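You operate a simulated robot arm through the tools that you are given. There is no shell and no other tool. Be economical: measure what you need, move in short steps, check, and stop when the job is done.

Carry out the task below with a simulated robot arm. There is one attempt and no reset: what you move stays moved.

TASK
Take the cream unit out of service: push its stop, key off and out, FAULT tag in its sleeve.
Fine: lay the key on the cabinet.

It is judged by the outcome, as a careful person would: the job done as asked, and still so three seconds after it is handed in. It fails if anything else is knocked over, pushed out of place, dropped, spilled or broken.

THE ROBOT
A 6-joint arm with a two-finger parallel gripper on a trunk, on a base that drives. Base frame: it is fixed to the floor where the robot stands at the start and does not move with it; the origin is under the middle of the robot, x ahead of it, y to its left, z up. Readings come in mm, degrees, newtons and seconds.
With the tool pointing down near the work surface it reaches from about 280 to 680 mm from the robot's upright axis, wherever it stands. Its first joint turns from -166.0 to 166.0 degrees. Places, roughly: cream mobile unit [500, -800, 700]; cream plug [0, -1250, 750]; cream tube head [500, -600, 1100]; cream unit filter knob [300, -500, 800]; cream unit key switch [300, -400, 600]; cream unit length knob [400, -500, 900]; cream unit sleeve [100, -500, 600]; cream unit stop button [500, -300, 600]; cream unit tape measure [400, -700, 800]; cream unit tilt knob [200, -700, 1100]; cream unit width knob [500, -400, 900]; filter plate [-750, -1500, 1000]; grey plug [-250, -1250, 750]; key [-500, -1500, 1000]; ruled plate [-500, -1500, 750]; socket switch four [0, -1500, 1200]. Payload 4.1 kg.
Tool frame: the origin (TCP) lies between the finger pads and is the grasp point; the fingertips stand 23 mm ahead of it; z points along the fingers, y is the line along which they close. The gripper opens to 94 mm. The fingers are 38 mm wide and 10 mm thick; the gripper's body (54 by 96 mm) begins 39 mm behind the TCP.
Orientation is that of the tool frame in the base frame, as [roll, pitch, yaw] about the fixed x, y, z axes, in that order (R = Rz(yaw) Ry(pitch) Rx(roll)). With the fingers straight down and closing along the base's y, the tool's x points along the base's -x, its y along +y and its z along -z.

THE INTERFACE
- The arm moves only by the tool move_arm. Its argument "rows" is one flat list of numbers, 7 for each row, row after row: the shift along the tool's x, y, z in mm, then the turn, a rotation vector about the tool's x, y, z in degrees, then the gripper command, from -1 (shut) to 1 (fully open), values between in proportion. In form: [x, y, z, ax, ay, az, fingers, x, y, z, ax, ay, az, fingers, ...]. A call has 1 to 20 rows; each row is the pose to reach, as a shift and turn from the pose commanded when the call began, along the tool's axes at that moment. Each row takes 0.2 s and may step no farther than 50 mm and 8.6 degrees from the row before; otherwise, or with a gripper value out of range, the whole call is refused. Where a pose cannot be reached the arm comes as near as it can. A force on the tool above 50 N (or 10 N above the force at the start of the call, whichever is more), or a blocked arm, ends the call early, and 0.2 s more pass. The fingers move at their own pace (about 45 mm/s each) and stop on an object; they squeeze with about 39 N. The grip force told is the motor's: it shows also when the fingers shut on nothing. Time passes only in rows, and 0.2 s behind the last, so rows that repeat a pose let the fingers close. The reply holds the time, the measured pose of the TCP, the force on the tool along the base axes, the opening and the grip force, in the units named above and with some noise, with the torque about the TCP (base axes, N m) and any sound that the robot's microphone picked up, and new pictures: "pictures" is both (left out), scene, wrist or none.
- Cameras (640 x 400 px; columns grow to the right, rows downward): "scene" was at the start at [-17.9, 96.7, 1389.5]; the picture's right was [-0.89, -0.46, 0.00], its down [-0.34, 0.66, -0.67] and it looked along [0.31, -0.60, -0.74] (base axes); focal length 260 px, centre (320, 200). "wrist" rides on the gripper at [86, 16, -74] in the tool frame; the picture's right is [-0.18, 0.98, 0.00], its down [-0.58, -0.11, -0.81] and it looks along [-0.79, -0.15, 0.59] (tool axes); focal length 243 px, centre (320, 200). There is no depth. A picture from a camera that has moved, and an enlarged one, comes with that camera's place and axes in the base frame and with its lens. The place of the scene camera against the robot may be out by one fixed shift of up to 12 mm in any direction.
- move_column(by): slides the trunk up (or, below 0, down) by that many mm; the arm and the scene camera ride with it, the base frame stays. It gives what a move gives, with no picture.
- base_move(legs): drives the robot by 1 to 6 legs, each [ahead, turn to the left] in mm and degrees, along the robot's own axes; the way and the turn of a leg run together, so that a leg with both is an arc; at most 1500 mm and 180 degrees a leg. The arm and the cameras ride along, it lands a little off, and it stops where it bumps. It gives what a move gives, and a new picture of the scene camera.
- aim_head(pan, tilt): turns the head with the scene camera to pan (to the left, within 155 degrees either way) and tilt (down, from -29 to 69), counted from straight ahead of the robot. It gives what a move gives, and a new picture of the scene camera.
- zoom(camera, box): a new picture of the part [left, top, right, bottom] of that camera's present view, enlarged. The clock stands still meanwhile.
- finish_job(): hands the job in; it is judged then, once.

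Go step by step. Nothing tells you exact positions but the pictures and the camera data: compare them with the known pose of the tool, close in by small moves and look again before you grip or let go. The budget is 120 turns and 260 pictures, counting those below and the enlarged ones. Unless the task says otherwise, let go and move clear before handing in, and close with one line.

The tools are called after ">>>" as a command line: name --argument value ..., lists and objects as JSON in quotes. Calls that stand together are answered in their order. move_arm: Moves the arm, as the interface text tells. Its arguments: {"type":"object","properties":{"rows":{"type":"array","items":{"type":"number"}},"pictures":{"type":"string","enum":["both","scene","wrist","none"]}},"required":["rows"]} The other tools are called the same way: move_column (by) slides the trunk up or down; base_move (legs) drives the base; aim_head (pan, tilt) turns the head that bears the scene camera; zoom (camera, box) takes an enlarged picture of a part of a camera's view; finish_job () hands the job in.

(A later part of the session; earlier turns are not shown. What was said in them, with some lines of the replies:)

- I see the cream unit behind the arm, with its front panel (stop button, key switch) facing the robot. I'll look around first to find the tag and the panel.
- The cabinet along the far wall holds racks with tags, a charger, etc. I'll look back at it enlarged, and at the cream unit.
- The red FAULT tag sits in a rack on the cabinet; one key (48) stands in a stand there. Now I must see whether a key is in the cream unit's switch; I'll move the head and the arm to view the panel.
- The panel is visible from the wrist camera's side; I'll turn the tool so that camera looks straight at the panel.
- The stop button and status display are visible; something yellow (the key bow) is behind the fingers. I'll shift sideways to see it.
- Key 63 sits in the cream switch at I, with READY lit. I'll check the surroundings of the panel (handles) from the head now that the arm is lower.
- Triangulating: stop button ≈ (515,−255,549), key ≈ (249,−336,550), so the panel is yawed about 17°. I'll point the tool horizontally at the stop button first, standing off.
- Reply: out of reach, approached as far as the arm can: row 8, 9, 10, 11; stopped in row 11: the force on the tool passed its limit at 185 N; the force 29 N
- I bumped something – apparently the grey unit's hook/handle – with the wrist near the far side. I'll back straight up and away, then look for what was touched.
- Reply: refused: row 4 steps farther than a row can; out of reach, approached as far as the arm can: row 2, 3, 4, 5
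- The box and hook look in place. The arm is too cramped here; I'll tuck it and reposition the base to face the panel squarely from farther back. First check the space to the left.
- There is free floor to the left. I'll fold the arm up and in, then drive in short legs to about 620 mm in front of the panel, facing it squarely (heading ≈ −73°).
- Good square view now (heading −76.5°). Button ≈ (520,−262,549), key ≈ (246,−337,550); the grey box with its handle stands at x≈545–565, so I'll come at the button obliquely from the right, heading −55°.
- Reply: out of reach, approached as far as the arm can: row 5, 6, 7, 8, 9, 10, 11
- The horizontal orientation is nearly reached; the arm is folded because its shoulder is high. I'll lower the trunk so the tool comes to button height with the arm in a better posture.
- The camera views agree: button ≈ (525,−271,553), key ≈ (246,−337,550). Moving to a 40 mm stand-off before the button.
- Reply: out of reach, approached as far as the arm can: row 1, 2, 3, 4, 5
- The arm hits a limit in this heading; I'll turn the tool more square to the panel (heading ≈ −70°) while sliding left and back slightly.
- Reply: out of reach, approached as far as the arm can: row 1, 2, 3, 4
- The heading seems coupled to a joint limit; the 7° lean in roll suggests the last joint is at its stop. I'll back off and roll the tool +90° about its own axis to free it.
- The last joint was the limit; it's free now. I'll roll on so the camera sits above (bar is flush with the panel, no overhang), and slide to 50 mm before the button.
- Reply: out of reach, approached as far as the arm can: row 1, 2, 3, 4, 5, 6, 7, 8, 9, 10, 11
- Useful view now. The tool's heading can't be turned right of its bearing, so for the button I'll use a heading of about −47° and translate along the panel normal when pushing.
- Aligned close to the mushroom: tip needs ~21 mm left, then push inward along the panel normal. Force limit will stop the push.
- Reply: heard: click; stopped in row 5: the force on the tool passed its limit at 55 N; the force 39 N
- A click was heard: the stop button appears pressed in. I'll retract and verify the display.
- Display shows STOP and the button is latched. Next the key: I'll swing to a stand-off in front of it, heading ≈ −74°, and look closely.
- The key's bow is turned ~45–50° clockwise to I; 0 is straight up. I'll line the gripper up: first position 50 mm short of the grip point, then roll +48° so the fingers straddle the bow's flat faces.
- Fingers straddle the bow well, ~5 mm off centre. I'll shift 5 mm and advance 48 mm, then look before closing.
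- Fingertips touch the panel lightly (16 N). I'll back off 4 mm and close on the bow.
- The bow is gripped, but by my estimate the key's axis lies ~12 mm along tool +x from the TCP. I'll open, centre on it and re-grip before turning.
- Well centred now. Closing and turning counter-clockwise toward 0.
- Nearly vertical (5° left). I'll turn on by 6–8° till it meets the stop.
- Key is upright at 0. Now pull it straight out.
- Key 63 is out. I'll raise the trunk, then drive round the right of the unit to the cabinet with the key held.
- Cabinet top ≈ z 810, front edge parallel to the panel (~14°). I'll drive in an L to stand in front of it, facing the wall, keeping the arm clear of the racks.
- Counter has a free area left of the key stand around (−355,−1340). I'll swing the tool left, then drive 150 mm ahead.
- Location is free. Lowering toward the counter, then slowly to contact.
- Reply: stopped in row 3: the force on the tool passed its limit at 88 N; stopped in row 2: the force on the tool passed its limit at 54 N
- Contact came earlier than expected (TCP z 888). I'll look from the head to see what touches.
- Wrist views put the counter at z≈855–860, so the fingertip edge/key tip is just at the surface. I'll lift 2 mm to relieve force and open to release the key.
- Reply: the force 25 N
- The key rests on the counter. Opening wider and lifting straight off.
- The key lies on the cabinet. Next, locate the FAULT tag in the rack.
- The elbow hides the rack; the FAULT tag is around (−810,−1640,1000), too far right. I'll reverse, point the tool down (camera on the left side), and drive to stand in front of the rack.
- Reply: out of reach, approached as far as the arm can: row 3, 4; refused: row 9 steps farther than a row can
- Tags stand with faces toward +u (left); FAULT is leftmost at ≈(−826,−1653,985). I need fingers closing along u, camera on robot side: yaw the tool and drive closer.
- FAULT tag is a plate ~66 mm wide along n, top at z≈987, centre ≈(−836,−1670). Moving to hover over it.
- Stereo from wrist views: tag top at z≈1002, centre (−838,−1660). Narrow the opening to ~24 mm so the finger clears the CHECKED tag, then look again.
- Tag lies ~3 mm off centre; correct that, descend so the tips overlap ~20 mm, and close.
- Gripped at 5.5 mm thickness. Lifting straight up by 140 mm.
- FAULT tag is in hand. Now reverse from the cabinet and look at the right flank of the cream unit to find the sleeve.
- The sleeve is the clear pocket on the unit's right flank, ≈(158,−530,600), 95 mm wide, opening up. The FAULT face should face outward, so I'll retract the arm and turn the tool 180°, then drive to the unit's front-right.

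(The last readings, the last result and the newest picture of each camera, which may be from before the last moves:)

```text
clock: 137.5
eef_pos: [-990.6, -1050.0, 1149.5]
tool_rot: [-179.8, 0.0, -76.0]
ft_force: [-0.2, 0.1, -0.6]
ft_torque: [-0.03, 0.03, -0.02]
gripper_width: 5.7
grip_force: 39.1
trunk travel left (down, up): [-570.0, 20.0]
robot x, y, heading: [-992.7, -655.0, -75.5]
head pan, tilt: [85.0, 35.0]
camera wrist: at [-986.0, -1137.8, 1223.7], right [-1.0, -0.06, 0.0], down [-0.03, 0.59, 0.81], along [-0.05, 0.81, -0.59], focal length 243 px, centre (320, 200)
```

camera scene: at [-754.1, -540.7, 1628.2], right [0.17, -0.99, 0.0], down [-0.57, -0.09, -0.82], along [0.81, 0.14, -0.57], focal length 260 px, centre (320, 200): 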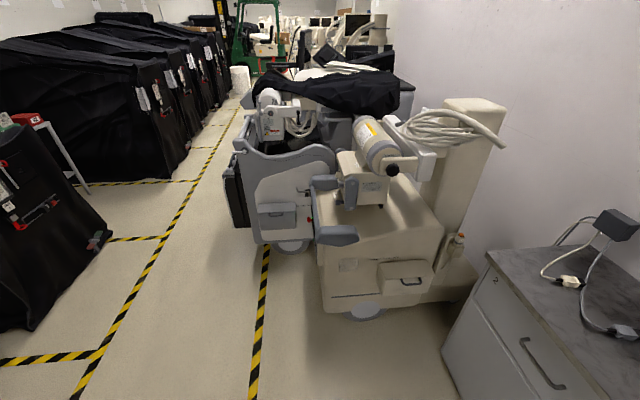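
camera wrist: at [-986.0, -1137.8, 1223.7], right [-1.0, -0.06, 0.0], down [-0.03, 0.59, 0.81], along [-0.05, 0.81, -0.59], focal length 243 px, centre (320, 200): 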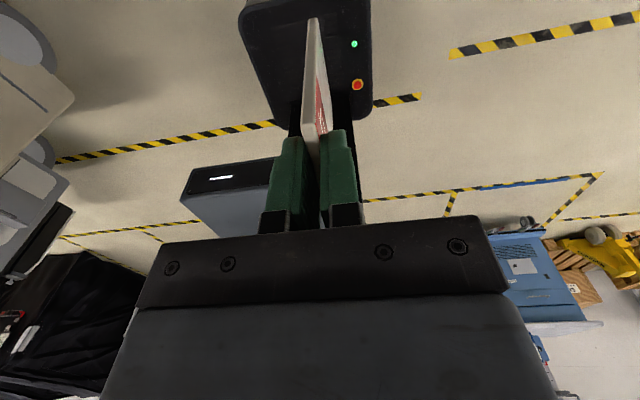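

>>> base_move --legs '[[0, 111], [1065, 0], [0, -111]]'

>>> aim_head --pan -5 --tilt 50

```text
clock: 152.4
eef_pos: [-152.7, -401.1, 1149.6]
tool_rot: [179.9, 0.1, -75.5]
ft_force: [0.5, 0.5, -0.2]
ft_torque: [-0.01, 0.01, 0.0]
gripper_width: 5.5
grip_force: 39.1
trunk travel left (down, up): [-570.0, 20.0]
robot x, y, heading: [-156.3, -1.2, -75.1]
head pan, tilt: [85.0, 35.0]
camera scene: at [81.8, 109.7, 1628.2], right [0.17, -0.99, 0.0], down [-0.57, -0.1, -0.82], along [0.81, 0.14, -0.57], focal length 260 px, centre (320, 200)
```

scene: 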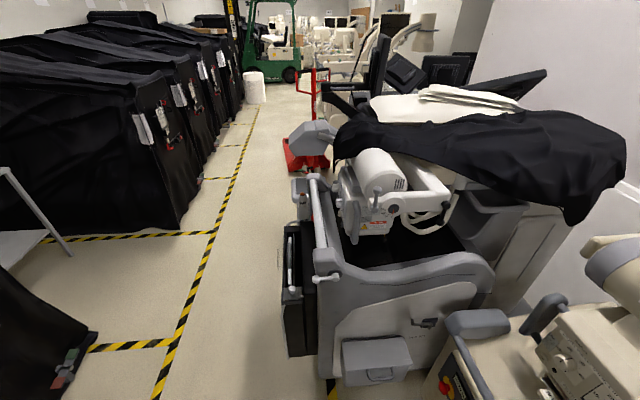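

```text
clock: 154.1
eef_pos: [-152.5, -401.4, 1149.5]
tool_rot: [179.9, 0.2, -75.5]
ft_force: [0.2, 0.3, 0.4]
ft_torque: [0.0, -0.01, 0.01]
gripper_width: 6.1
grip_force: 38.5
trunk travel left (down, up): [-570.0, 20.0]
robot x, y, heading: [-156.8, -5.4, -75.0]
head pan, tilt: [-5.0, 50.0]
camera scene: at [8.3, 18.8, 1606.5], right [-0.99, -0.17, 0.0], down [-0.13, 0.75, -0.64], along [0.11, -0.63, -0.77], focal length 260 px, centre (320, 200)
```

scene: 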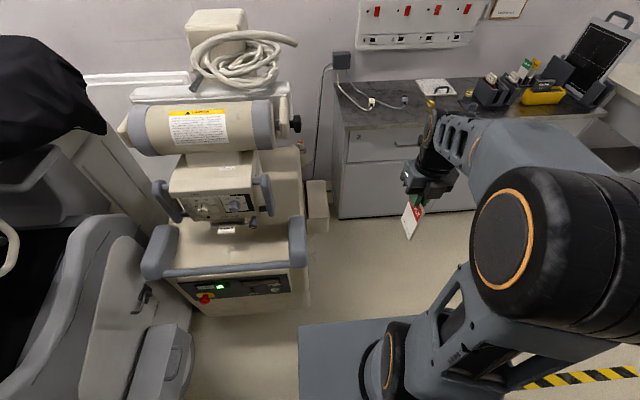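

I'm at the front-right of the unit. Lower the trunk and bring the tool beside the flank to view the sleeve with the wrist camera.

>>> move_column --by -270

>>> move_arm --rows '[35, -22, 0, 0, 0, 0, -1, 70, -44, 0, 0, 0, 0, -1, 105, -66, 0, 0, 0, 0, -1, 140, -88, 0, 0, 0, 0, -1, 175, -110, 0, 0, 0, 0, -1, 209, -133, 0, 0, 0, 0, -1]'

```text
clock: 156.8
eef_pos: [-153.3, -400.7, 879.1]
tool_rot: [-179.9, 0.1, -75.5]
ft_force: [-0.1, -0.1, -0.8]
ft_torque: [0.02, -0.04, -0.04]
gripper_width: 5.8
grip_force: 39.0
trunk travel left (down, up): [-300.0, 290.0]
robot x, y, heading: [-157.1, -4.7, -74.9]
head pan, tilt: [-5.0, 50.0]
```

```text
clock: 158.2
eef_pos: [-38.6, -584.2, 868.3]
tool_rot: [-178.2, -0.1, -72.7]
ft_force: [-0.5, 0.1, -0.5]
ft_torque: [-0.06, -0.02, 0.02]
gripper_width: 5.6
grip_force: 38.9
out of reach, approached as far as the arm can: row 3, 4, 5, 6
trunk travel left (down, up): [-300.0, 290.0]
robot x, y, heading: [-156.7, -7.5, -75.2]
head pan, tilt: [-5.0, 50.0]
camera scene: at [8.6, 19.2, 1336.4], right [-0.99, -0.17, 0.0], down [-0.13, 0.75, -0.64], along [0.11, -0.63, -0.77], focal length 260 px, centre (320, 200)
camera wrist: at [-30.0, -671.4, 942.8], right [-0.99, -0.12, -0.03], down [-0.09, 0.58, 0.81], along [-0.08, 0.8, -0.59], focal length 243 px, centre (320, 200)
```

scene: 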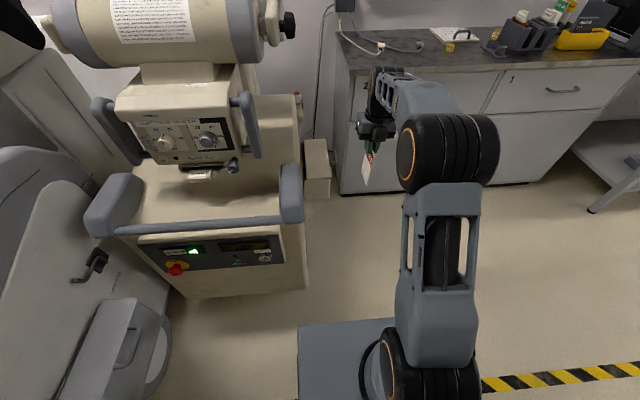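
wrist: 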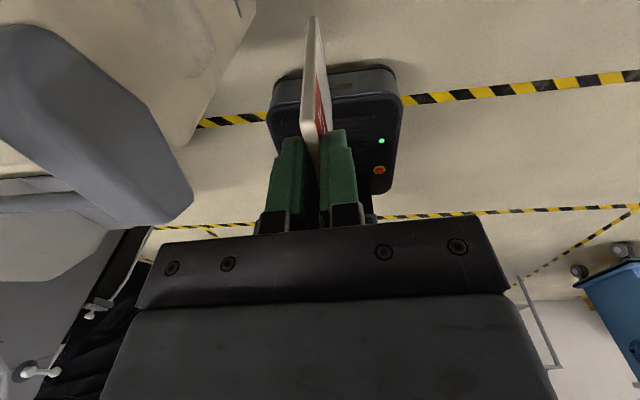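

A wrist limit again: with this tool yaw the robot must stand more to the left (TCP bearing ≤ −90°). I'll retract, raise, and shift the base to about (205, 60).

>>> move_arm --rows '[-35, 22, 0, 0, 0, 0, -1, -70, 44, 0, 0, 0, 0, -1, -105, 66, 0, 0, 0, 0, -1, -140, 88, 0, 0, 0, 0, -1, -175, 110, 0, 0, 0, 0, -1, -209, 133, 0, 0, 0, 0, -1]' --pictures "none"

>>> move_column --by 230

>>> base_move --legs '[[0, 85], [368, 0], [0, -86]]'

```text
clock: 159.6
eef_pos: [-226.8, -421.0, 863.3]
tool_rot: [-178.2, -0.2, -72.7]
ft_force: [0.2, -0.8, -0.8]
ft_torque: [0.02, 0.02, 0.01]
gripper_width: 5.8
grip_force: 39.0
trunk travel left (down, up): [-300.0, 290.0]
robot x, y, heading: [-157.3, -6.5, -74.7]
head pan, tilt: [-5.0, 50.0]
```

```text
clock: 162.0
eef_pos: [-226.0, -420.5, 1094.5]
tool_rot: [-178.2, -0.2, -72.7]
ft_force: [-0.3, 0.5, 0.0]
ft_torque: [0.01, 0.0, -0.03]
gripper_width: 5.9
grip_force: 39.4
trunk travel left (down, up): [-530.0, 60.0]
robot x, y, heading: [-155.4, -3.3, -75.0]
head pan, tilt: [-5.0, 50.0]
```

```text
clock: 171.6
eef_pos: [116.8, -360.3, 1093.3]
tool_rot: [-178.2, -0.2, -75.1]
ft_force: [-0.2, -0.2, -0.3]
ft_torque: [-0.01, -0.04, -0.01]
gripper_width: 5.6
grip_force: 39.4
trunk travel left (down, up): [-530.0, 60.0]
robot x, y, heading: [208.3, 48.7, -77.5]
head pan, tilt: [-5.0, 50.0]
camera scene: at [370.5, 68.2, 1566.5], right [-0.99, -0.13, 0.0], down [-0.1, 0.76, -0.64], along [0.08, -0.64, -0.77], focal length 260 px, centre (320, 200)
```

scene: 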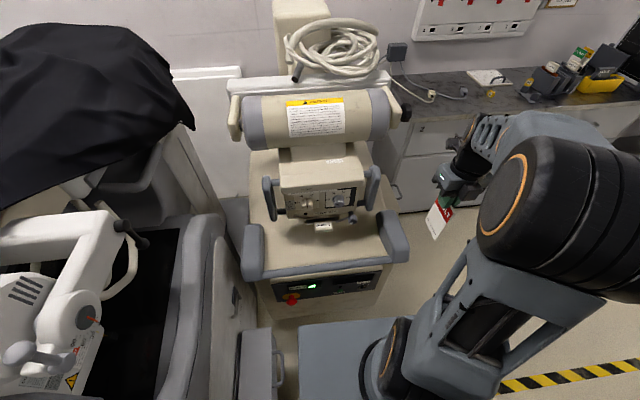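

>>> move_arm --rows '[36, 18, 0, -0.5, 0, 0.3, -1, 72, 36, 0, -1, 0, 0.6, -1, 108, 54, 0, -1.4, 0, 0.9, -1, 144, 72, 0, -1.8, 0, 0.9, -1, 181, 89, 0, -1.8, 0, 0.9, -1]' --pictures "none"

>>> move_column --by -190

>>> aim_head --pan -10 --tilt 52

>>> zoom --camera "wrist" --box '[0, 0, 640, 400]'

```text
clock: 172.8
eef_pos: [76.5, -559.7, 1090.0]
tool_rot: [-179.9, 0.0, -76.1]
ft_force: [-0.3, 0.2, -0.1]
ft_torque: [0.01, -0.01, -0.03]
gripper_width: 5.8
grip_force: 39.0
trunk travel left (down, up): [-530.0, 60.0]
robot x, y, heading: [204.7, 49.7, -77.7]
head pan, tilt: [-5.0, 50.0]
```

```text
clock: 174.9
eef_pos: [76.3, -558.6, 900.8]
tool_rot: [179.9, -0.2, -76.1]
ft_force: [-0.5, -0.2, -0.3]
ft_torque: [0.03, -0.02, -0.02]
gripper_width: 5.6
grip_force: 39.0
trunk travel left (down, up): [-340.0, 250.0]
robot x, y, heading: [207.5, 51.3, -77.7]
head pan, tilt: [-5.0, 50.0]
```

```text
clock: 175.6
eef_pos: [76.8, -558.9, 901.7]
tool_rot: [179.9, -0.2, -76.1]
ft_force: [0.7, 0.2, 0.4]
ft_torque: [0.01, -0.01, 0.01]
gripper_width: 5.9
grip_force: 39.0
trunk travel left (down, up): [-340.0, 250.0]
robot x, y, heading: [205.1, 47.3, -77.7]
head pan, tilt: [-10.0, 52.0]
camera scene: at [363.8, 69.5, 1373.8], right [-1.0, -0.04, 0.0], down [-0.03, 0.79, -0.62], along [0.03, -0.62, -0.79], focal length 260 px, centre (320, 200)
```

scene: 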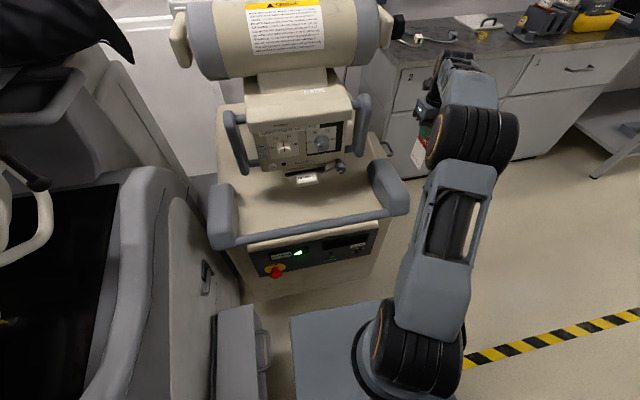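

```text
1.00 times, centred on (320, 200) of wrist (not enlarged: the box is as wide or as high as the picture)
camera zoom: at [82.9, -645.7, 976.9], right [-1.0, -0.06, 0.0], down [-0.04, 0.59, 0.8], along [-0.05, 0.8, -0.59], focal length 243 px, centre (320, 200)
```

zoom: 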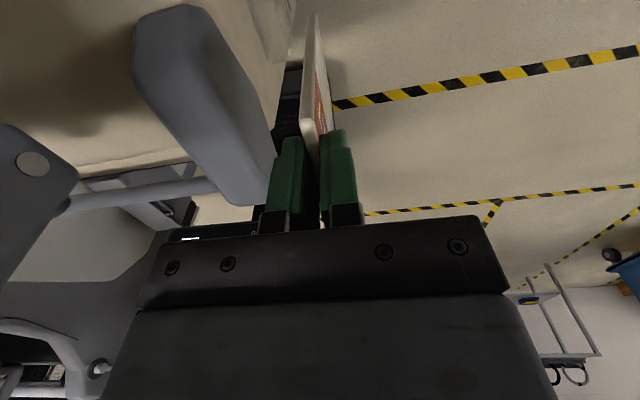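

FAULT face is outward. To see the sleeve's mouth I'll tilt the tool 30° temporarily so the wrist camera looks down along the flank.

>>> move_arm --rows '[0, 0, 0, 0, 8, 0, -1, 0, 0, 0, 0, 16, 0, -1, 0, 0, 0, 0, 24, 0, -1, 0, 0, 0, 0, 30, 0, -1]' --pictures "wrist"

>>> zoom --camera "wrist" --box '[140, 40, 380, 190]'

```text
clock: 176.6
eef_pos: [76.2, -559.4, 902.6]
tool_rot: [180.0, -30.1, -76.1]
ft_force: [0.3, -0.7, -1.8]
ft_torque: [0.04, -0.01, -0.01]
gripper_width: 5.7
grip_force: 39.1
trunk travel left (down, up): [-340.0, 250.0]
robot x, y, heading: [205.1, 49.2, -77.7]
head pan, tilt: [-10.0, 52.0]
camera wrist: at [70.5, -598.3, 1009.9], right [-0.99, -0.08, -0.09], down [-0.11, 0.91, 0.4], along [0.05, 0.41, -0.91], focal length 243 px, centre (320, 200)
```

wrist: 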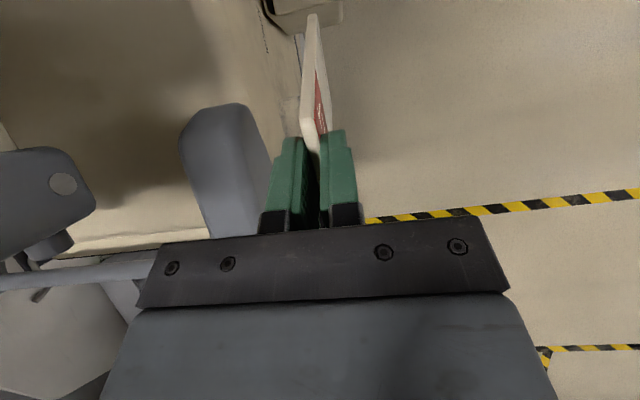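

```text
2.67 times, centred on (260, 115) of wrist
camera zoom: at [70.5, -598.3, 1009.9], right [-0.99, -0.08, -0.09], down [-0.11, 0.91, 0.4], along [0.05, 0.41, -0.91], focal length 647 px, centre (480, 427)
```

zoom: 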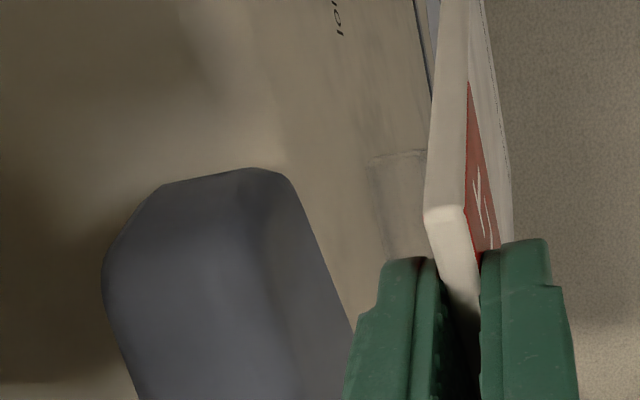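

>>> move_arm --rows '[0, 40, 0, 0, 0, 0, -1, 0, 75, 0, 0, 0, 0, -1]' --pictures "wrist"

>>> zoom --camera "wrist" --box '[160, 40, 320, 160]'

```text
clock: 177.2
eef_pos: [0.9, -575.2, 900.7]
tool_rot: [-179.8, -30.2, -76.2]
ft_force: [0.2, -0.2, -0.9]
ft_torque: [0.0, 0.03, -0.01]
gripper_width: 5.7
grip_force: 39.9
trunk travel left (down, up): [-340.0, 250.0]
robot x, y, heading: [204.5, 52.4, -77.5]
head pan, tilt: [-10.0, 52.0]
camera wrist: at [-4.5, -614.6, 1008.5], right [-0.99, -0.08, -0.09], down [-0.11, 0.91, 0.4], along [0.05, 0.41, -0.91], focal length 243 px, centre (320, 200)
```

wrist: 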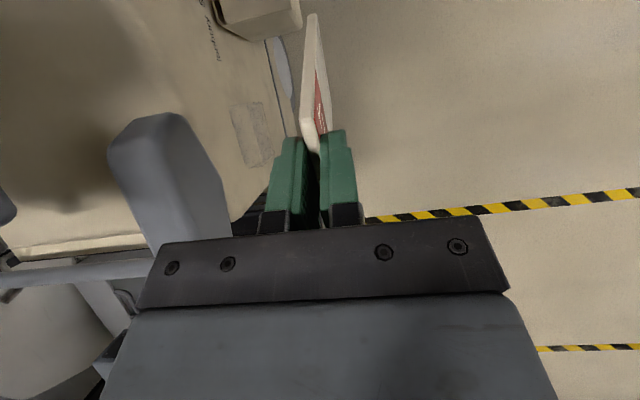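

```text
3.33 times, centred on (240, 100) of wrist
camera zoom: at [-4.5, -614.6, 1008.5], right [-0.99, -0.08, -0.09], down [-0.11, 0.91, 0.4], along [0.05, 0.41, -0.91], focal length 809 px, centre (587, 533)
```

zoom: 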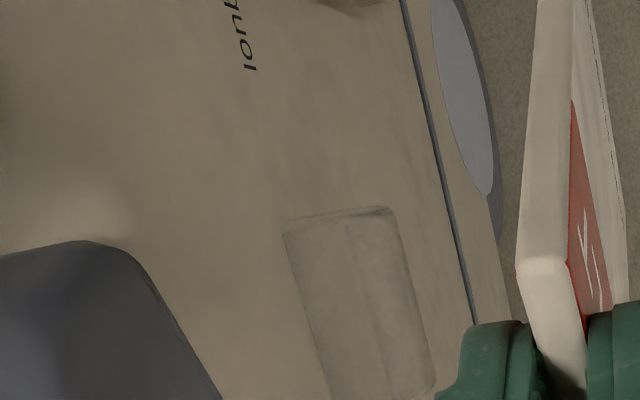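

>>> zoom --camera "wrist" --box '[215, 90, 295, 180]'

```text
4.44 times, centred on (255, 135) of wrist
camera zoom: at [-4.5, -614.6, 1008.5], right [-0.99, -0.08, -0.09], down [-0.11, 0.91, 0.4], along [0.05, 0.41, -0.91], focal length 1078 px, centre (609, 489)
```

zoom: 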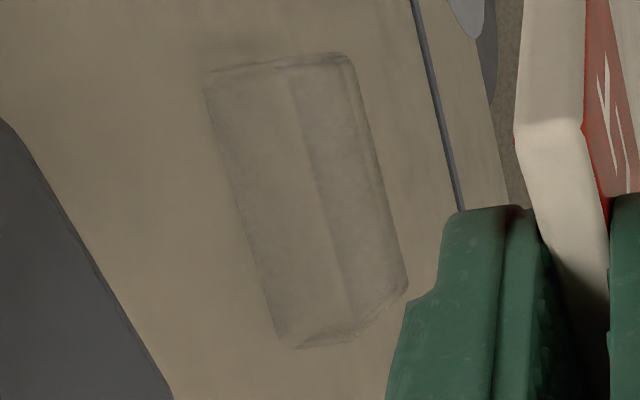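

Now the pocket is clear: mouth at z≈667 from n −524 to −600, 24 mm deep (u −19…+5.6), centre ≈(128,−547). The tag is ~66 wide and extends ~118 mm below the TCP. I'll straighten the tool and bring the tag above the mouth.

>>> move_arm --rows '[0, 0, 0, 0, -8, 0, -1, 0, 0, 0, 0, -16, 0, -1, 0, 0, 0, 0, -24, 0, -1, 0, 0, 0, 0, -30, 0, -1]' --pictures "none"

>>> move_arm --rows '[0, -32, 0, 0, 0, 0, -1, 1, -64, 0, 0, 0, 0, -1, 2, -96, 10, 0, 0, 0, -1, 2, -118, 40, 0, 0, 0, -1, 2, -118, 70, 0, 0, 0, -1]'

>>> zoom --camera "wrist" --box '[200, 0, 420, 160]'

>>> zoom --camera "scene" --box '[340, 80, 480, 220]'

```text
clock: 178.2
eef_pos: [2.8, -575.9, 903.1]
tool_rot: [-180.0, 0.0, -76.1]
ft_force: [1.5, 0.3, 0.2]
ft_torque: [-0.02, 0.01, -0.02]
gripper_width: 5.8
grip_force: 38.9
trunk travel left (down, up): [-340.0, 250.0]
robot x, y, heading: [207.5, 53.5, -77.6]
head pan, tilt: [-10.0, 52.0]
```

```text
clock: 179.4
eef_pos: [120.1, -551.5, 830.0]
tool_rot: [180.0, 0.0, -76.2]
ft_force: [-0.5, -0.7, 0.5]
ft_torque: [-0.01, -0.01, -0.02]
gripper_width: 5.6
grip_force: 39.3
trunk travel left (down, up): [-340.0, 250.0]
robot x, y, heading: [206.2, 49.9, -77.4]
head pan, tilt: [-10.0, 52.0]
camera scene: at [363.9, 69.5, 1373.8], right [-1.0, -0.04, 0.0], down [-0.03, 0.79, -0.62], along [0.03, -0.62, -0.79], focal length 260 px, centre (320, 200)
camera wrist: at [126.4, -638.4, 905.5], right [-1.0, -0.06, 0.0], down [-0.04, 0.59, 0.8], along [-0.05, 0.8, -0.59], focal length 243 px, centre (320, 200)
```

scene: 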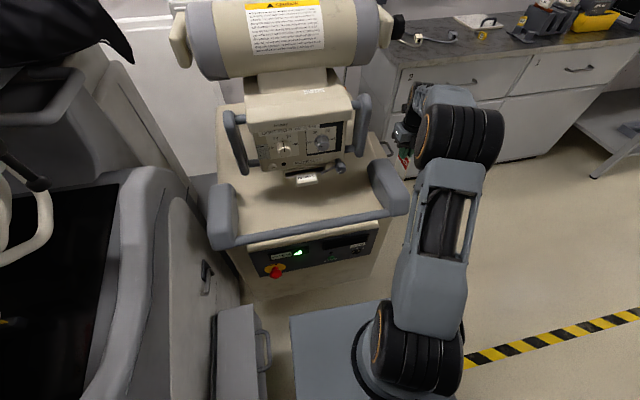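
wrist: 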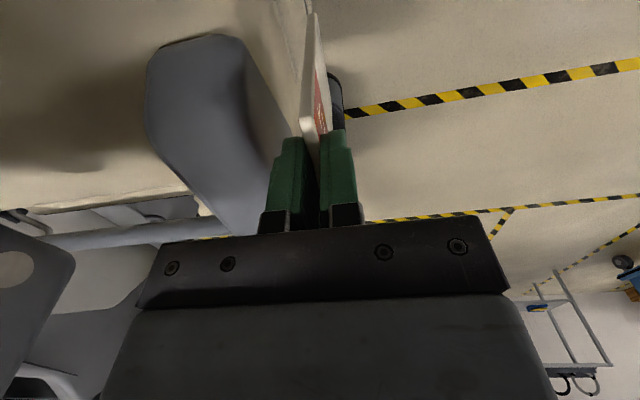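

```text
2.50 times, centred on (310, 80) of wrist
camera zoom: at [126.4, -638.4, 905.5], right [-1.0, -0.06, 0.0], down [-0.04, 0.59, 0.8], along [-0.05, 0.8, -0.59], focal length 606 px, centre (345, 500)
```

zoom: 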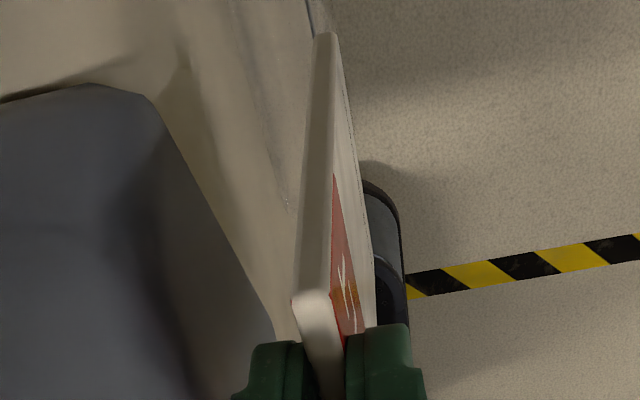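

```text
2.86 times, centred on (410, 150) of scene
camera zoom: at [363.9, 69.5, 1373.8], right [-1.0, -0.04, 0.0], down [-0.03, 0.79, -0.62], along [0.03, -0.62, -0.79], focal length 742 px, centre (63, 343)
```

zoom: 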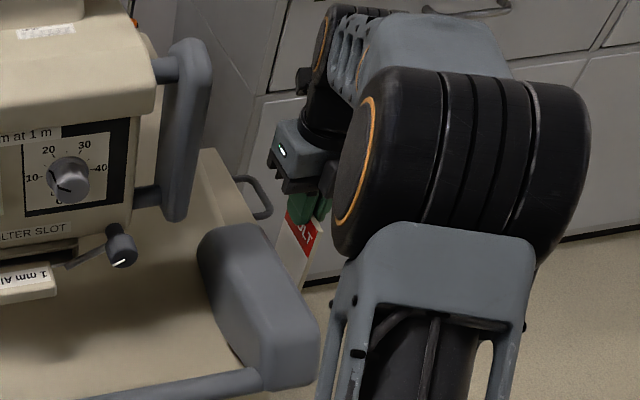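

>>> zoom --camera "wrist" --box '[260, 0, 340, 60]'

>>> zoom --camera "wrist" --box '[260, 40, 340, 100]'

```text
6.67 times, centred on (300, 30) of wrist
camera zoom: at [126.4, -638.4, 905.5], right [-1.0, -0.06, 0.0], down [-0.04, 0.59, 0.8], along [-0.05, 0.8, -0.59], focal length 1618 px, centre (453, 1333)
```

zoom: 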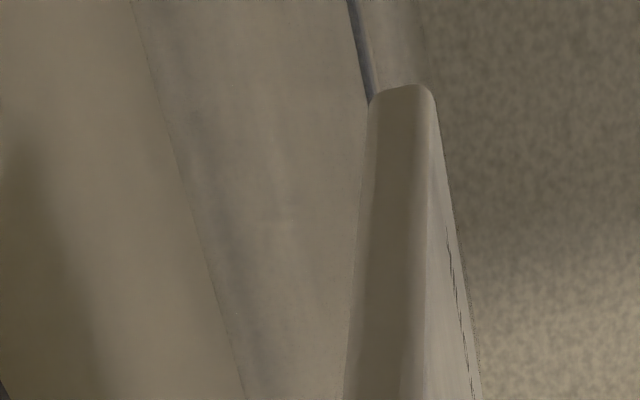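

```text
6.67 times, centred on (300, 70) of wrist
camera zoom: at [126.4, -638.4, 905.5], right [-1.0, -0.06, 0.0], down [-0.04, 0.59, 0.8], along [-0.05, 0.8, -0.59], focal length 1618 px, centre (453, 1067)
```

zoom: 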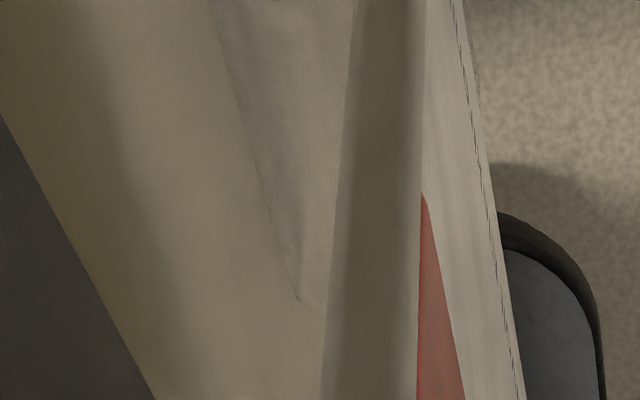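

Using only wrist-to-wrist stereo, the mouth is rather at z≈625, u −3…22, n −505…−598, and the pad's outer edge (z≈745) is near u 13–24. I'll lean the tool 18° outward so the gripper clears the pad, bottom of the tag aimed into the mouth, and check.

>>> move_arm --rows '[-3, 3, 0, 6, 0, 0, -1, -6, 6, 0, 12, 0, 0, -1, -8.5, 9, 0, 18, 0, 0, -1, -8.5, 9, 25, 18, 0, 0, -1, -8.5, 9, 50, 18, 0, 0, -1]'

>>> zoom --camera "wrist" --box '[230, 0, 350, 100]'

>>> zoom --camera "scene" --box '[360, 100, 460, 220]'

```text
clock: 180.6
eef_pos: [108.4, -543.5, 781.8]
tool_rot: [-161.9, -0.2, -76.1]
ft_force: [0.1, 0.2, -0.3]
ft_torque: [0.01, 0.03, -0.02]
gripper_width: 5.8
grip_force: 39.0
trunk travel left (down, up): [-340.0, 250.0]
robot x, y, heading: [205.4, 52.7, -77.7]
head pan, tilt: [-10.0, 52.0]
camera scene: at [363.8, 69.6, 1373.8], right [-1.0, -0.04, 0.0], down [-0.03, 0.79, -0.62], along [0.03, -0.62, -0.79], focal length 260 px, centre (320, 200)
camera wrist: at [92.8, -636.8, 848.1], right [-0.95, -0.05, -0.31], down [-0.28, 0.53, 0.8], along [0.12, 0.85, -0.52], focal length 243 px, centre (320, 200)
```

scene: 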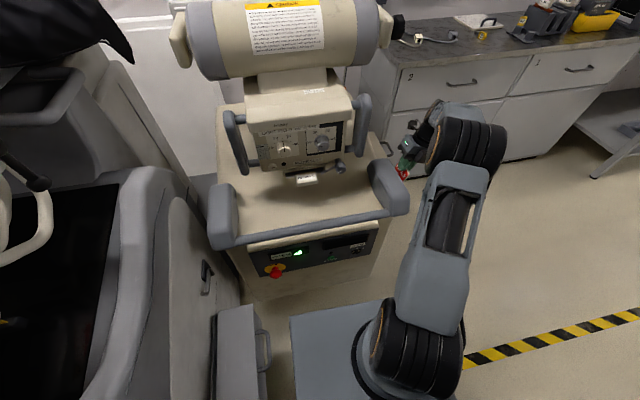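
wrist: 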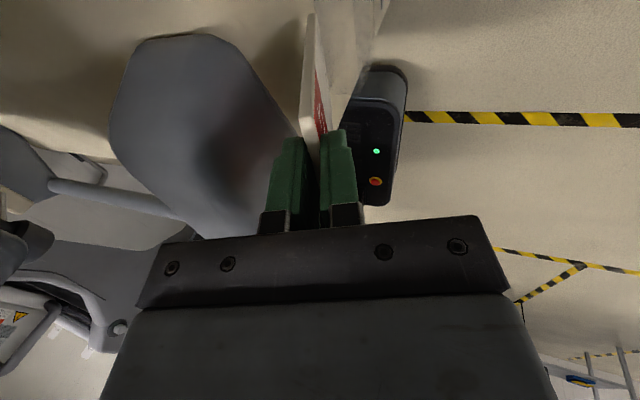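

```text
4.00 times, centred on (290, 50) of wrist
camera zoom: at [92.8, -636.8, 848.1], right [-0.95, -0.05, -0.31], down [-0.28, 0.53, 0.8], along [0.12, 0.85, -0.52], focal length 970 px, centre (440, 800)
```

zoom: 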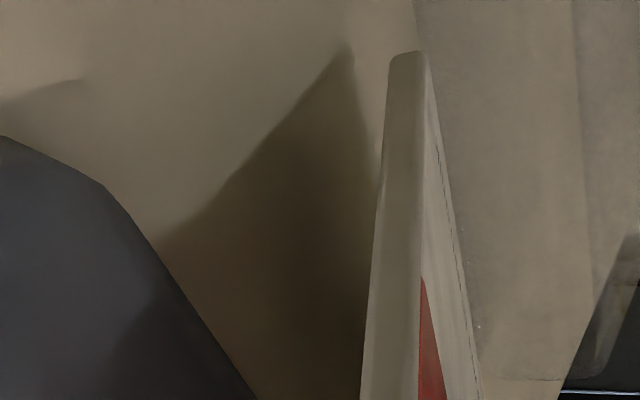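

```text
3.33 times, centred on (410, 160) of scene
camera zoom: at [363.8, 69.6, 1373.8], right [-1.0, -0.04, 0.0], down [-0.03, 0.79, -0.62], along [0.03, -0.62, -0.79], focal length 866 px, centre (20, 333)
```

zoom: 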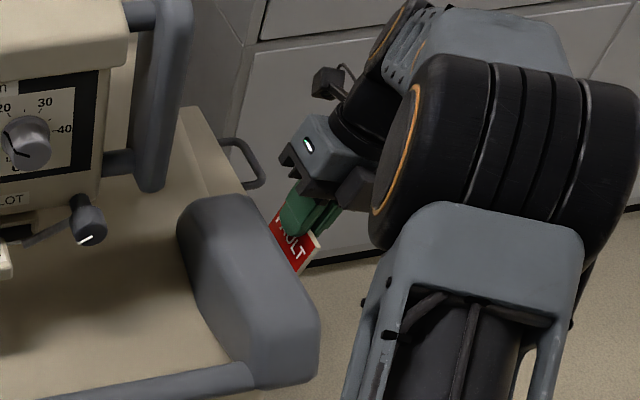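

Three wrist rays now agree: mouth z≈622, pocket u 0…23, n −502…−597. Tag bottom centre is at u≈10, z≈671. I'll lean to 24° for pad clearance and lower the tag to just above the mouth.

>>> move_arm --rows '[0, 8, 5, 3, 0, 0, -1, 0, 16, 15, 6, 0, 0, -1, 0, 24, 30, 6, 0, 0, -1, 0, 28.7, 42, 6, 0, 0, -1, 0, 28.7, 42, 6, 0, 0, -1]'

>>> zoom --camera "wrist" --box '[260, 0, 380, 100]'

```text
clock: 181.8
eef_pos: [92.2, -548.2, 733.0]
tool_rot: [-156.1, -0.2, -76.1]
ft_force: [0.5, -0.2, 0.2]
ft_torque: [-0.01, 0.01, 0.02]
gripper_width: 5.4
grip_force: 38.6
trunk travel left (down, up): [-340.0, 250.0]
robot x, y, heading: [201.9, 52.3, -77.7]
head pan, tilt: [-10.0, 52.0]
camera scene: at [363.7, 69.4, 1373.8], right [-1.0, -0.04, 0.0], down [-0.03, 0.79, -0.62], along [0.03, -0.61, -0.79], focal length 260 px, centre (320, 200)
camera wrist: at [71.3, -642.2, 794.6], right [-0.92, -0.04, -0.4], down [-0.36, 0.51, 0.78], along [0.17, 0.86, -0.48], focal length 243 px, centre (320, 200)
```

scene: 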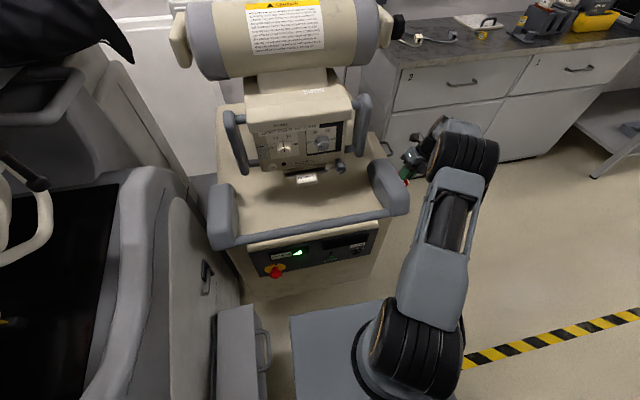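
wrist: 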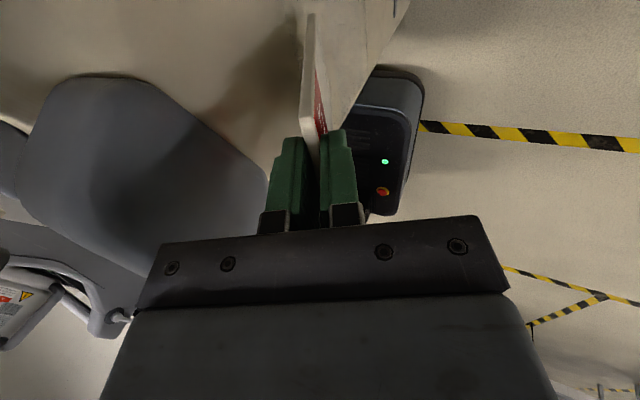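

```text
4.00 times, centred on (320, 50) of wrist
camera zoom: at [71.3, -642.2, 794.6], right [-0.92, -0.04, -0.4], down [-0.36, 0.51, 0.78], along [0.17, 0.86, -0.48], focal length 970 px, centre (320, 800)
```

zoom: 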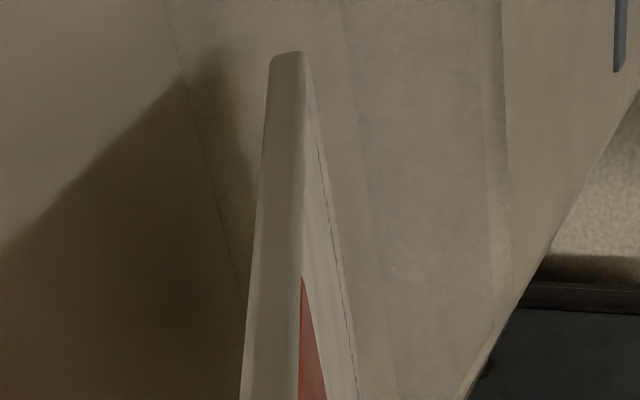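

The tag's foot sits between the pocket's back edge and lip. Inserting along the tool axis in small steps.

>>> move_arm --rows '[0, 0, 7, 0, 0, 0, -1, 0, 0, 14, 0, 0, 0, -1, 0, 0, 20, 0, 0, 0, -1, 0, 0, 26, 0, 0, 0, -1, 0, 0, 31, 0, 0, 0, -1]'

>>> zoom --camera "wrist" --box '[260, 0, 380, 100]'

```text
clock: 183.0
eef_pos: [107.4, -545.7, 706.4]
tool_rot: [-156.1, -0.1, -75.9]
ft_force: [-7.6, -1.9, 1.7]
ft_torque: [-0.08, 0.75, 0.27]
gripper_width: 6.6
grip_force: 38.9
trunk travel left (down, up): [-340.0, 250.0]
robot x, y, heading: [205.4, 50.8, -77.6]
head pan, tilt: [-10.0, 52.0]
camera scene: at [363.2, 69.5, 1373.9], right [-1.0, -0.04, 0.0], down [-0.03, 0.79, -0.62], along [0.03, -0.62, -0.79], focal length 260 px, centre (320, 200)
camera wrist: at [84.8, -639.3, 767.3], right [-0.92, -0.04, -0.4], down [-0.36, 0.51, 0.78], along [0.17, 0.86, -0.48], focal length 243 px, centre (320, 200)
```

scene: 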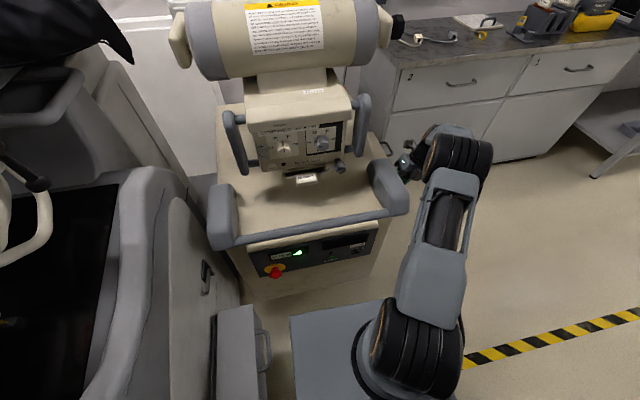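
wrist: 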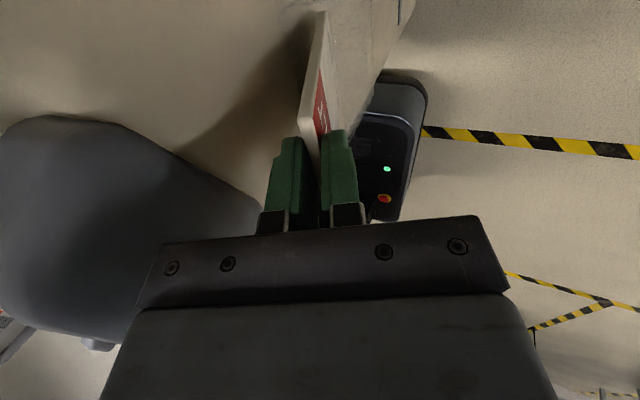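

```text
4.00 times, centred on (320, 50) of wrist
camera zoom: at [84.8, -639.3, 767.3], right [-0.92, -0.04, -0.4], down [-0.36, 0.51, 0.78], along [0.17, 0.86, -0.48], focal length 970 px, centre (320, 800)
```

zoom: 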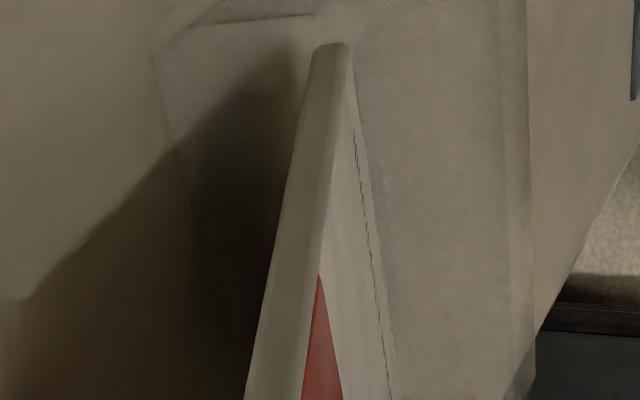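

Tag foot is ~25 mm inside the pocket and gently touches its back wall. I'll ease 3 mm outward and open slightly to let it slide down into the pocket.

>>> move_arm --rows '[0, 3, 0, 0, 0, 0, -1, 0, 3, 2, 0, 0, 0, -0.85, 0, 3, 2, 0, 0, 0, -0.7, 0, 3, 2, 0, 0, 0, -0.6, 0, 3, 2, 0, 0, 0, -0.6]'

>>> zoom --camera "wrist" --box '[240, 0, 400, 140]'

```text
clock: 184.2
eef_pos: [105.1, -545.9, 701.8]
tool_rot: [-156.1, -0.1, -76.0]
ft_force: [0.0, 0.1, 0.4]
ft_torque: [0.02, -0.01, -0.03]
gripper_width: 19.1
grip_force: 0.1
trunk travel left (down, up): [-340.0, 250.0]
robot x, y, heading: [206.5, 48.5, -77.8]
head pan, tilt: [-10.0, 52.0]
camera scene: at [363.7, 69.5, 1373.8], right [-1.0, -0.04, 0.0], down [-0.03, 0.79, -0.62], along [0.03, -0.62, -0.79], focal length 260 px, centre (320, 200)
camera wrist: at [83.4, -639.6, 763.9], right [-0.92, -0.04, -0.4], down [-0.36, 0.51, 0.78], along [0.17, 0.86, -0.48], focal length 243 px, centre (320, 200)
```

scene: 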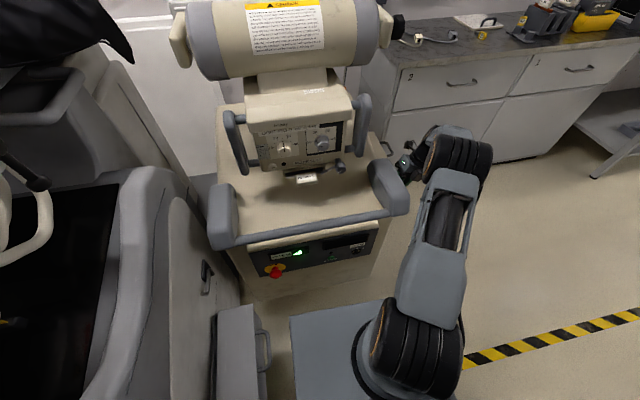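
wrist: 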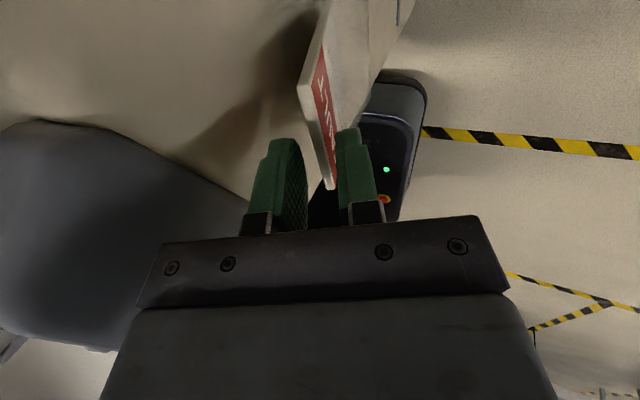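

```text
2.86 times, centred on (320, 70) of wrist
camera zoom: at [83.4, -639.6, 763.9], right [-0.92, -0.04, -0.4], down [-0.36, 0.51, 0.78], along [0.17, 0.86, -0.48], focal length 693 px, centre (320, 571)
```

zoom: 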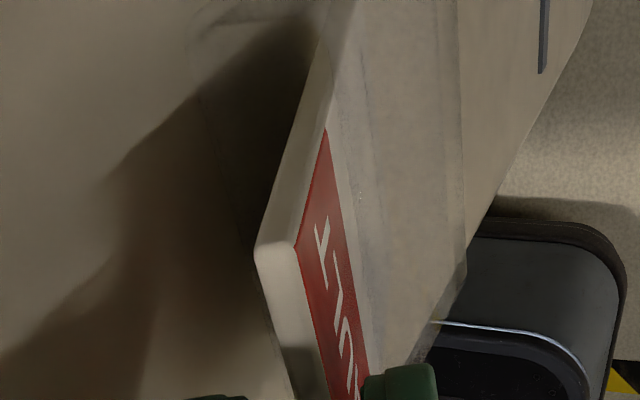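

The tag has slid down into the pocket. Opening a little more and withdrawing along the tool axis.

>>> move_arm --rows '[0, 0, 0, 0, 0, 0, -0.4, 0, 0, -5, 0, 0, 0, -0.4, 0, 0, -20, 0, 0, 0, -0.4, 0, 0, -45, 0, 0, 0, -0.4, 0, 5, -80, 0, 0, 0, -0.4, 0, 20, -110, 0, 0, 0, -0.4]'

>>> zoom --camera "wrist" --box '[240, 0, 400, 140]'

```text
clock: 185.6
eef_pos: [42.8, -561.2, 798.7]
tool_rot: [-156.0, -0.1, -76.1]
ft_force: [-0.3, -0.4, 0.1]
ft_torque: [-0.04, -0.01, -0.04]
gripper_width: 28.4
grip_force: 0.0
trunk travel left (down, up): [-340.0, 250.0]
robot x, y, heading: [204.7, 49.2, -77.7]
head pan, tilt: [-10.0, 52.0]
camera scene: at [363.9, 69.5, 1373.8], right [-1.0, -0.04, 0.0], down [-0.03, 0.79, -0.62], along [0.03, -0.62, -0.79], focal length 260 px, centre (320, 200)
camera wrist: at [21.0, -656.0, 860.0], right [-0.92, -0.04, -0.4], down [-0.36, 0.51, 0.78], along [0.18, 0.86, -0.48], focal length 243 px, centre (320, 200)
```

scene: 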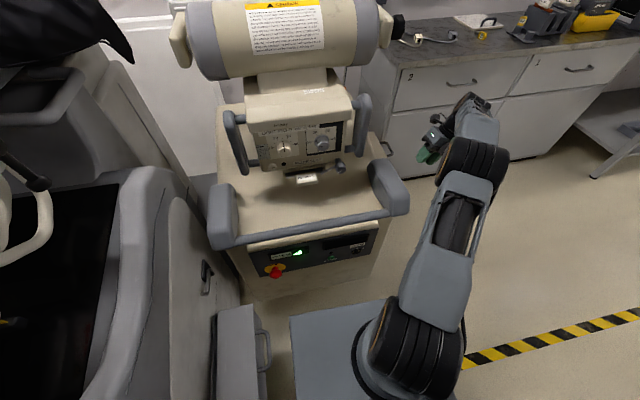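
wrist: 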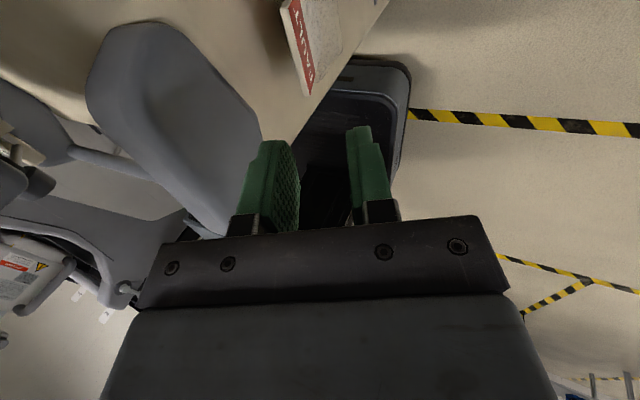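

```text
2.86 times, centred on (320, 70) of wrist
camera zoom: at [21.0, -656.0, 860.0], right [-0.92, -0.04, -0.4], down [-0.36, 0.51, 0.78], along [0.18, 0.86, -0.48], focal length 693 px, centre (320, 571)
```

zoom: 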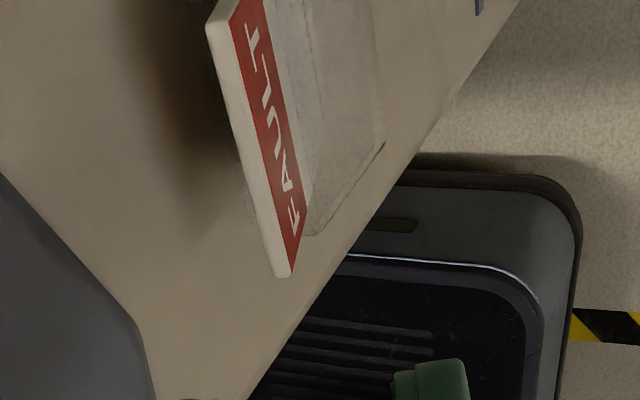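

The FAULT tag stands in the sleeve, label outward. I'll withdraw clear, check the tag, the switch/stop display and the key once more.

>>> move_arm --rows '[0, 0, -35, 0, 0, 0, -0.4, 0, 0, -70, 0, 0, 0, -0.4, -20, 0, -105, 0, 0, 0, -0.4, -50, 0, -130, 0, 0, 0, -0.4]'

>>> zoom --camera "scene" --box '[200, 180, 420, 300]'

>>> zoom --camera "scene" --box '[390, 0, 640, 60]'

```text
clock: 186.6
eef_pos: [-19.4, -522.0, 913.5]
tool_rot: [-155.9, -0.1, -76.0]
ft_force: [0.3, 0.3, -0.3]
ft_torque: [0.01, -0.01, 0.01]
gripper_width: 28.2
grip_force: 0.0
trunk travel left (down, up): [-340.0, 250.0]
robot x, y, heading: [205.7, 50.8, -77.7]
head pan, tilt: [-10.0, 52.0]
camera scene: at [363.7, 69.3, 1373.8], right [-1.0, -0.04, 0.0], down [-0.03, 0.79, -0.62], along [0.03, -0.61, -0.79], focal length 260 px, centre (320, 200)
camera wrist: at [-40.9, -616.3, 975.6], right [-0.92, -0.04, -0.4], down [-0.36, 0.51, 0.78], along [0.17, 0.86, -0.48], focal length 243 px, centre (320, 200)
```

scene: 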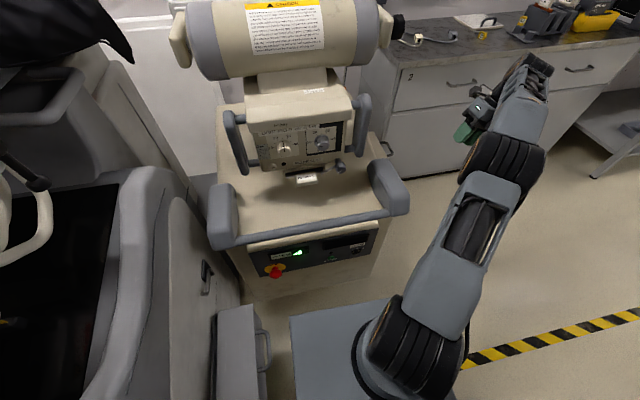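
wrist: 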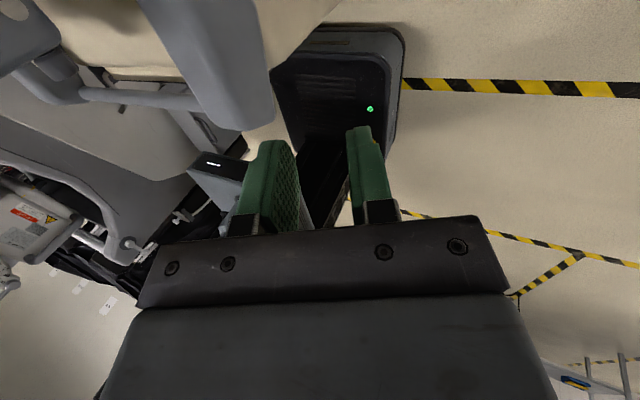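

```text
2.91 times, centred on (310, 240) of scene
camera zoom: at [363.7, 69.3, 1373.8], right [-1.0, -0.04, 0.0], down [-0.03, 0.79, -0.62], along [0.03, -0.61, -0.79], focal length 756 px, centre (349, 84)
```

zoom: 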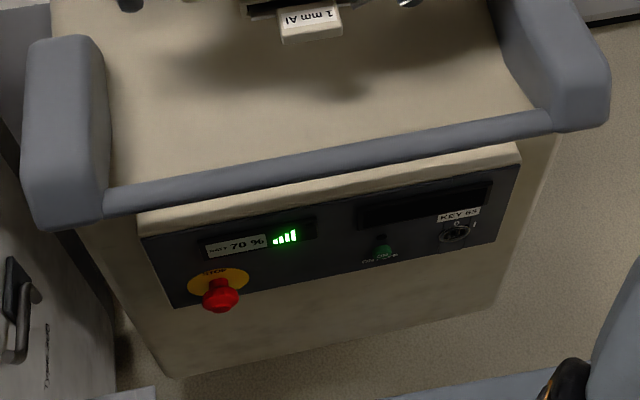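

```text
2.56 times, centred on (515, 30) of scene
camera zoom: at [363.7, 69.3, 1373.8], right [-1.0, -0.04, 0.0], down [-0.03, 0.79, -0.62], along [0.03, -0.61, -0.79], focal length 665 px, centre (-179, 635)
```

zoom: 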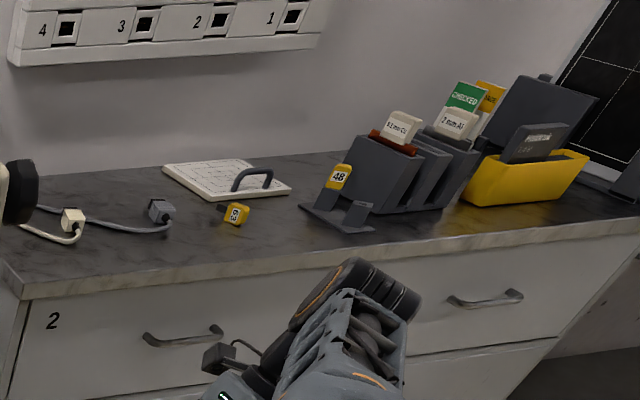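

The stop is latched, the switch is empty at 0 with its display dark, key 63 lies on the cabinet, and the FAULT tag is in the sleeve. The arm is clear, so I'm handing in.

>>> finish_job

```text
The job is handed in.
```

The cream unit is out of service: its stop is pushed in, key 63 was turned off, taken out and laid on the cabinet, and the FAULT tag is in the unit's sleeve with its label facing out. While lining up for the stop, the arm bumped the grey unit beside it with a peak force of about 185 N. Nothing there looked moved afterwards.
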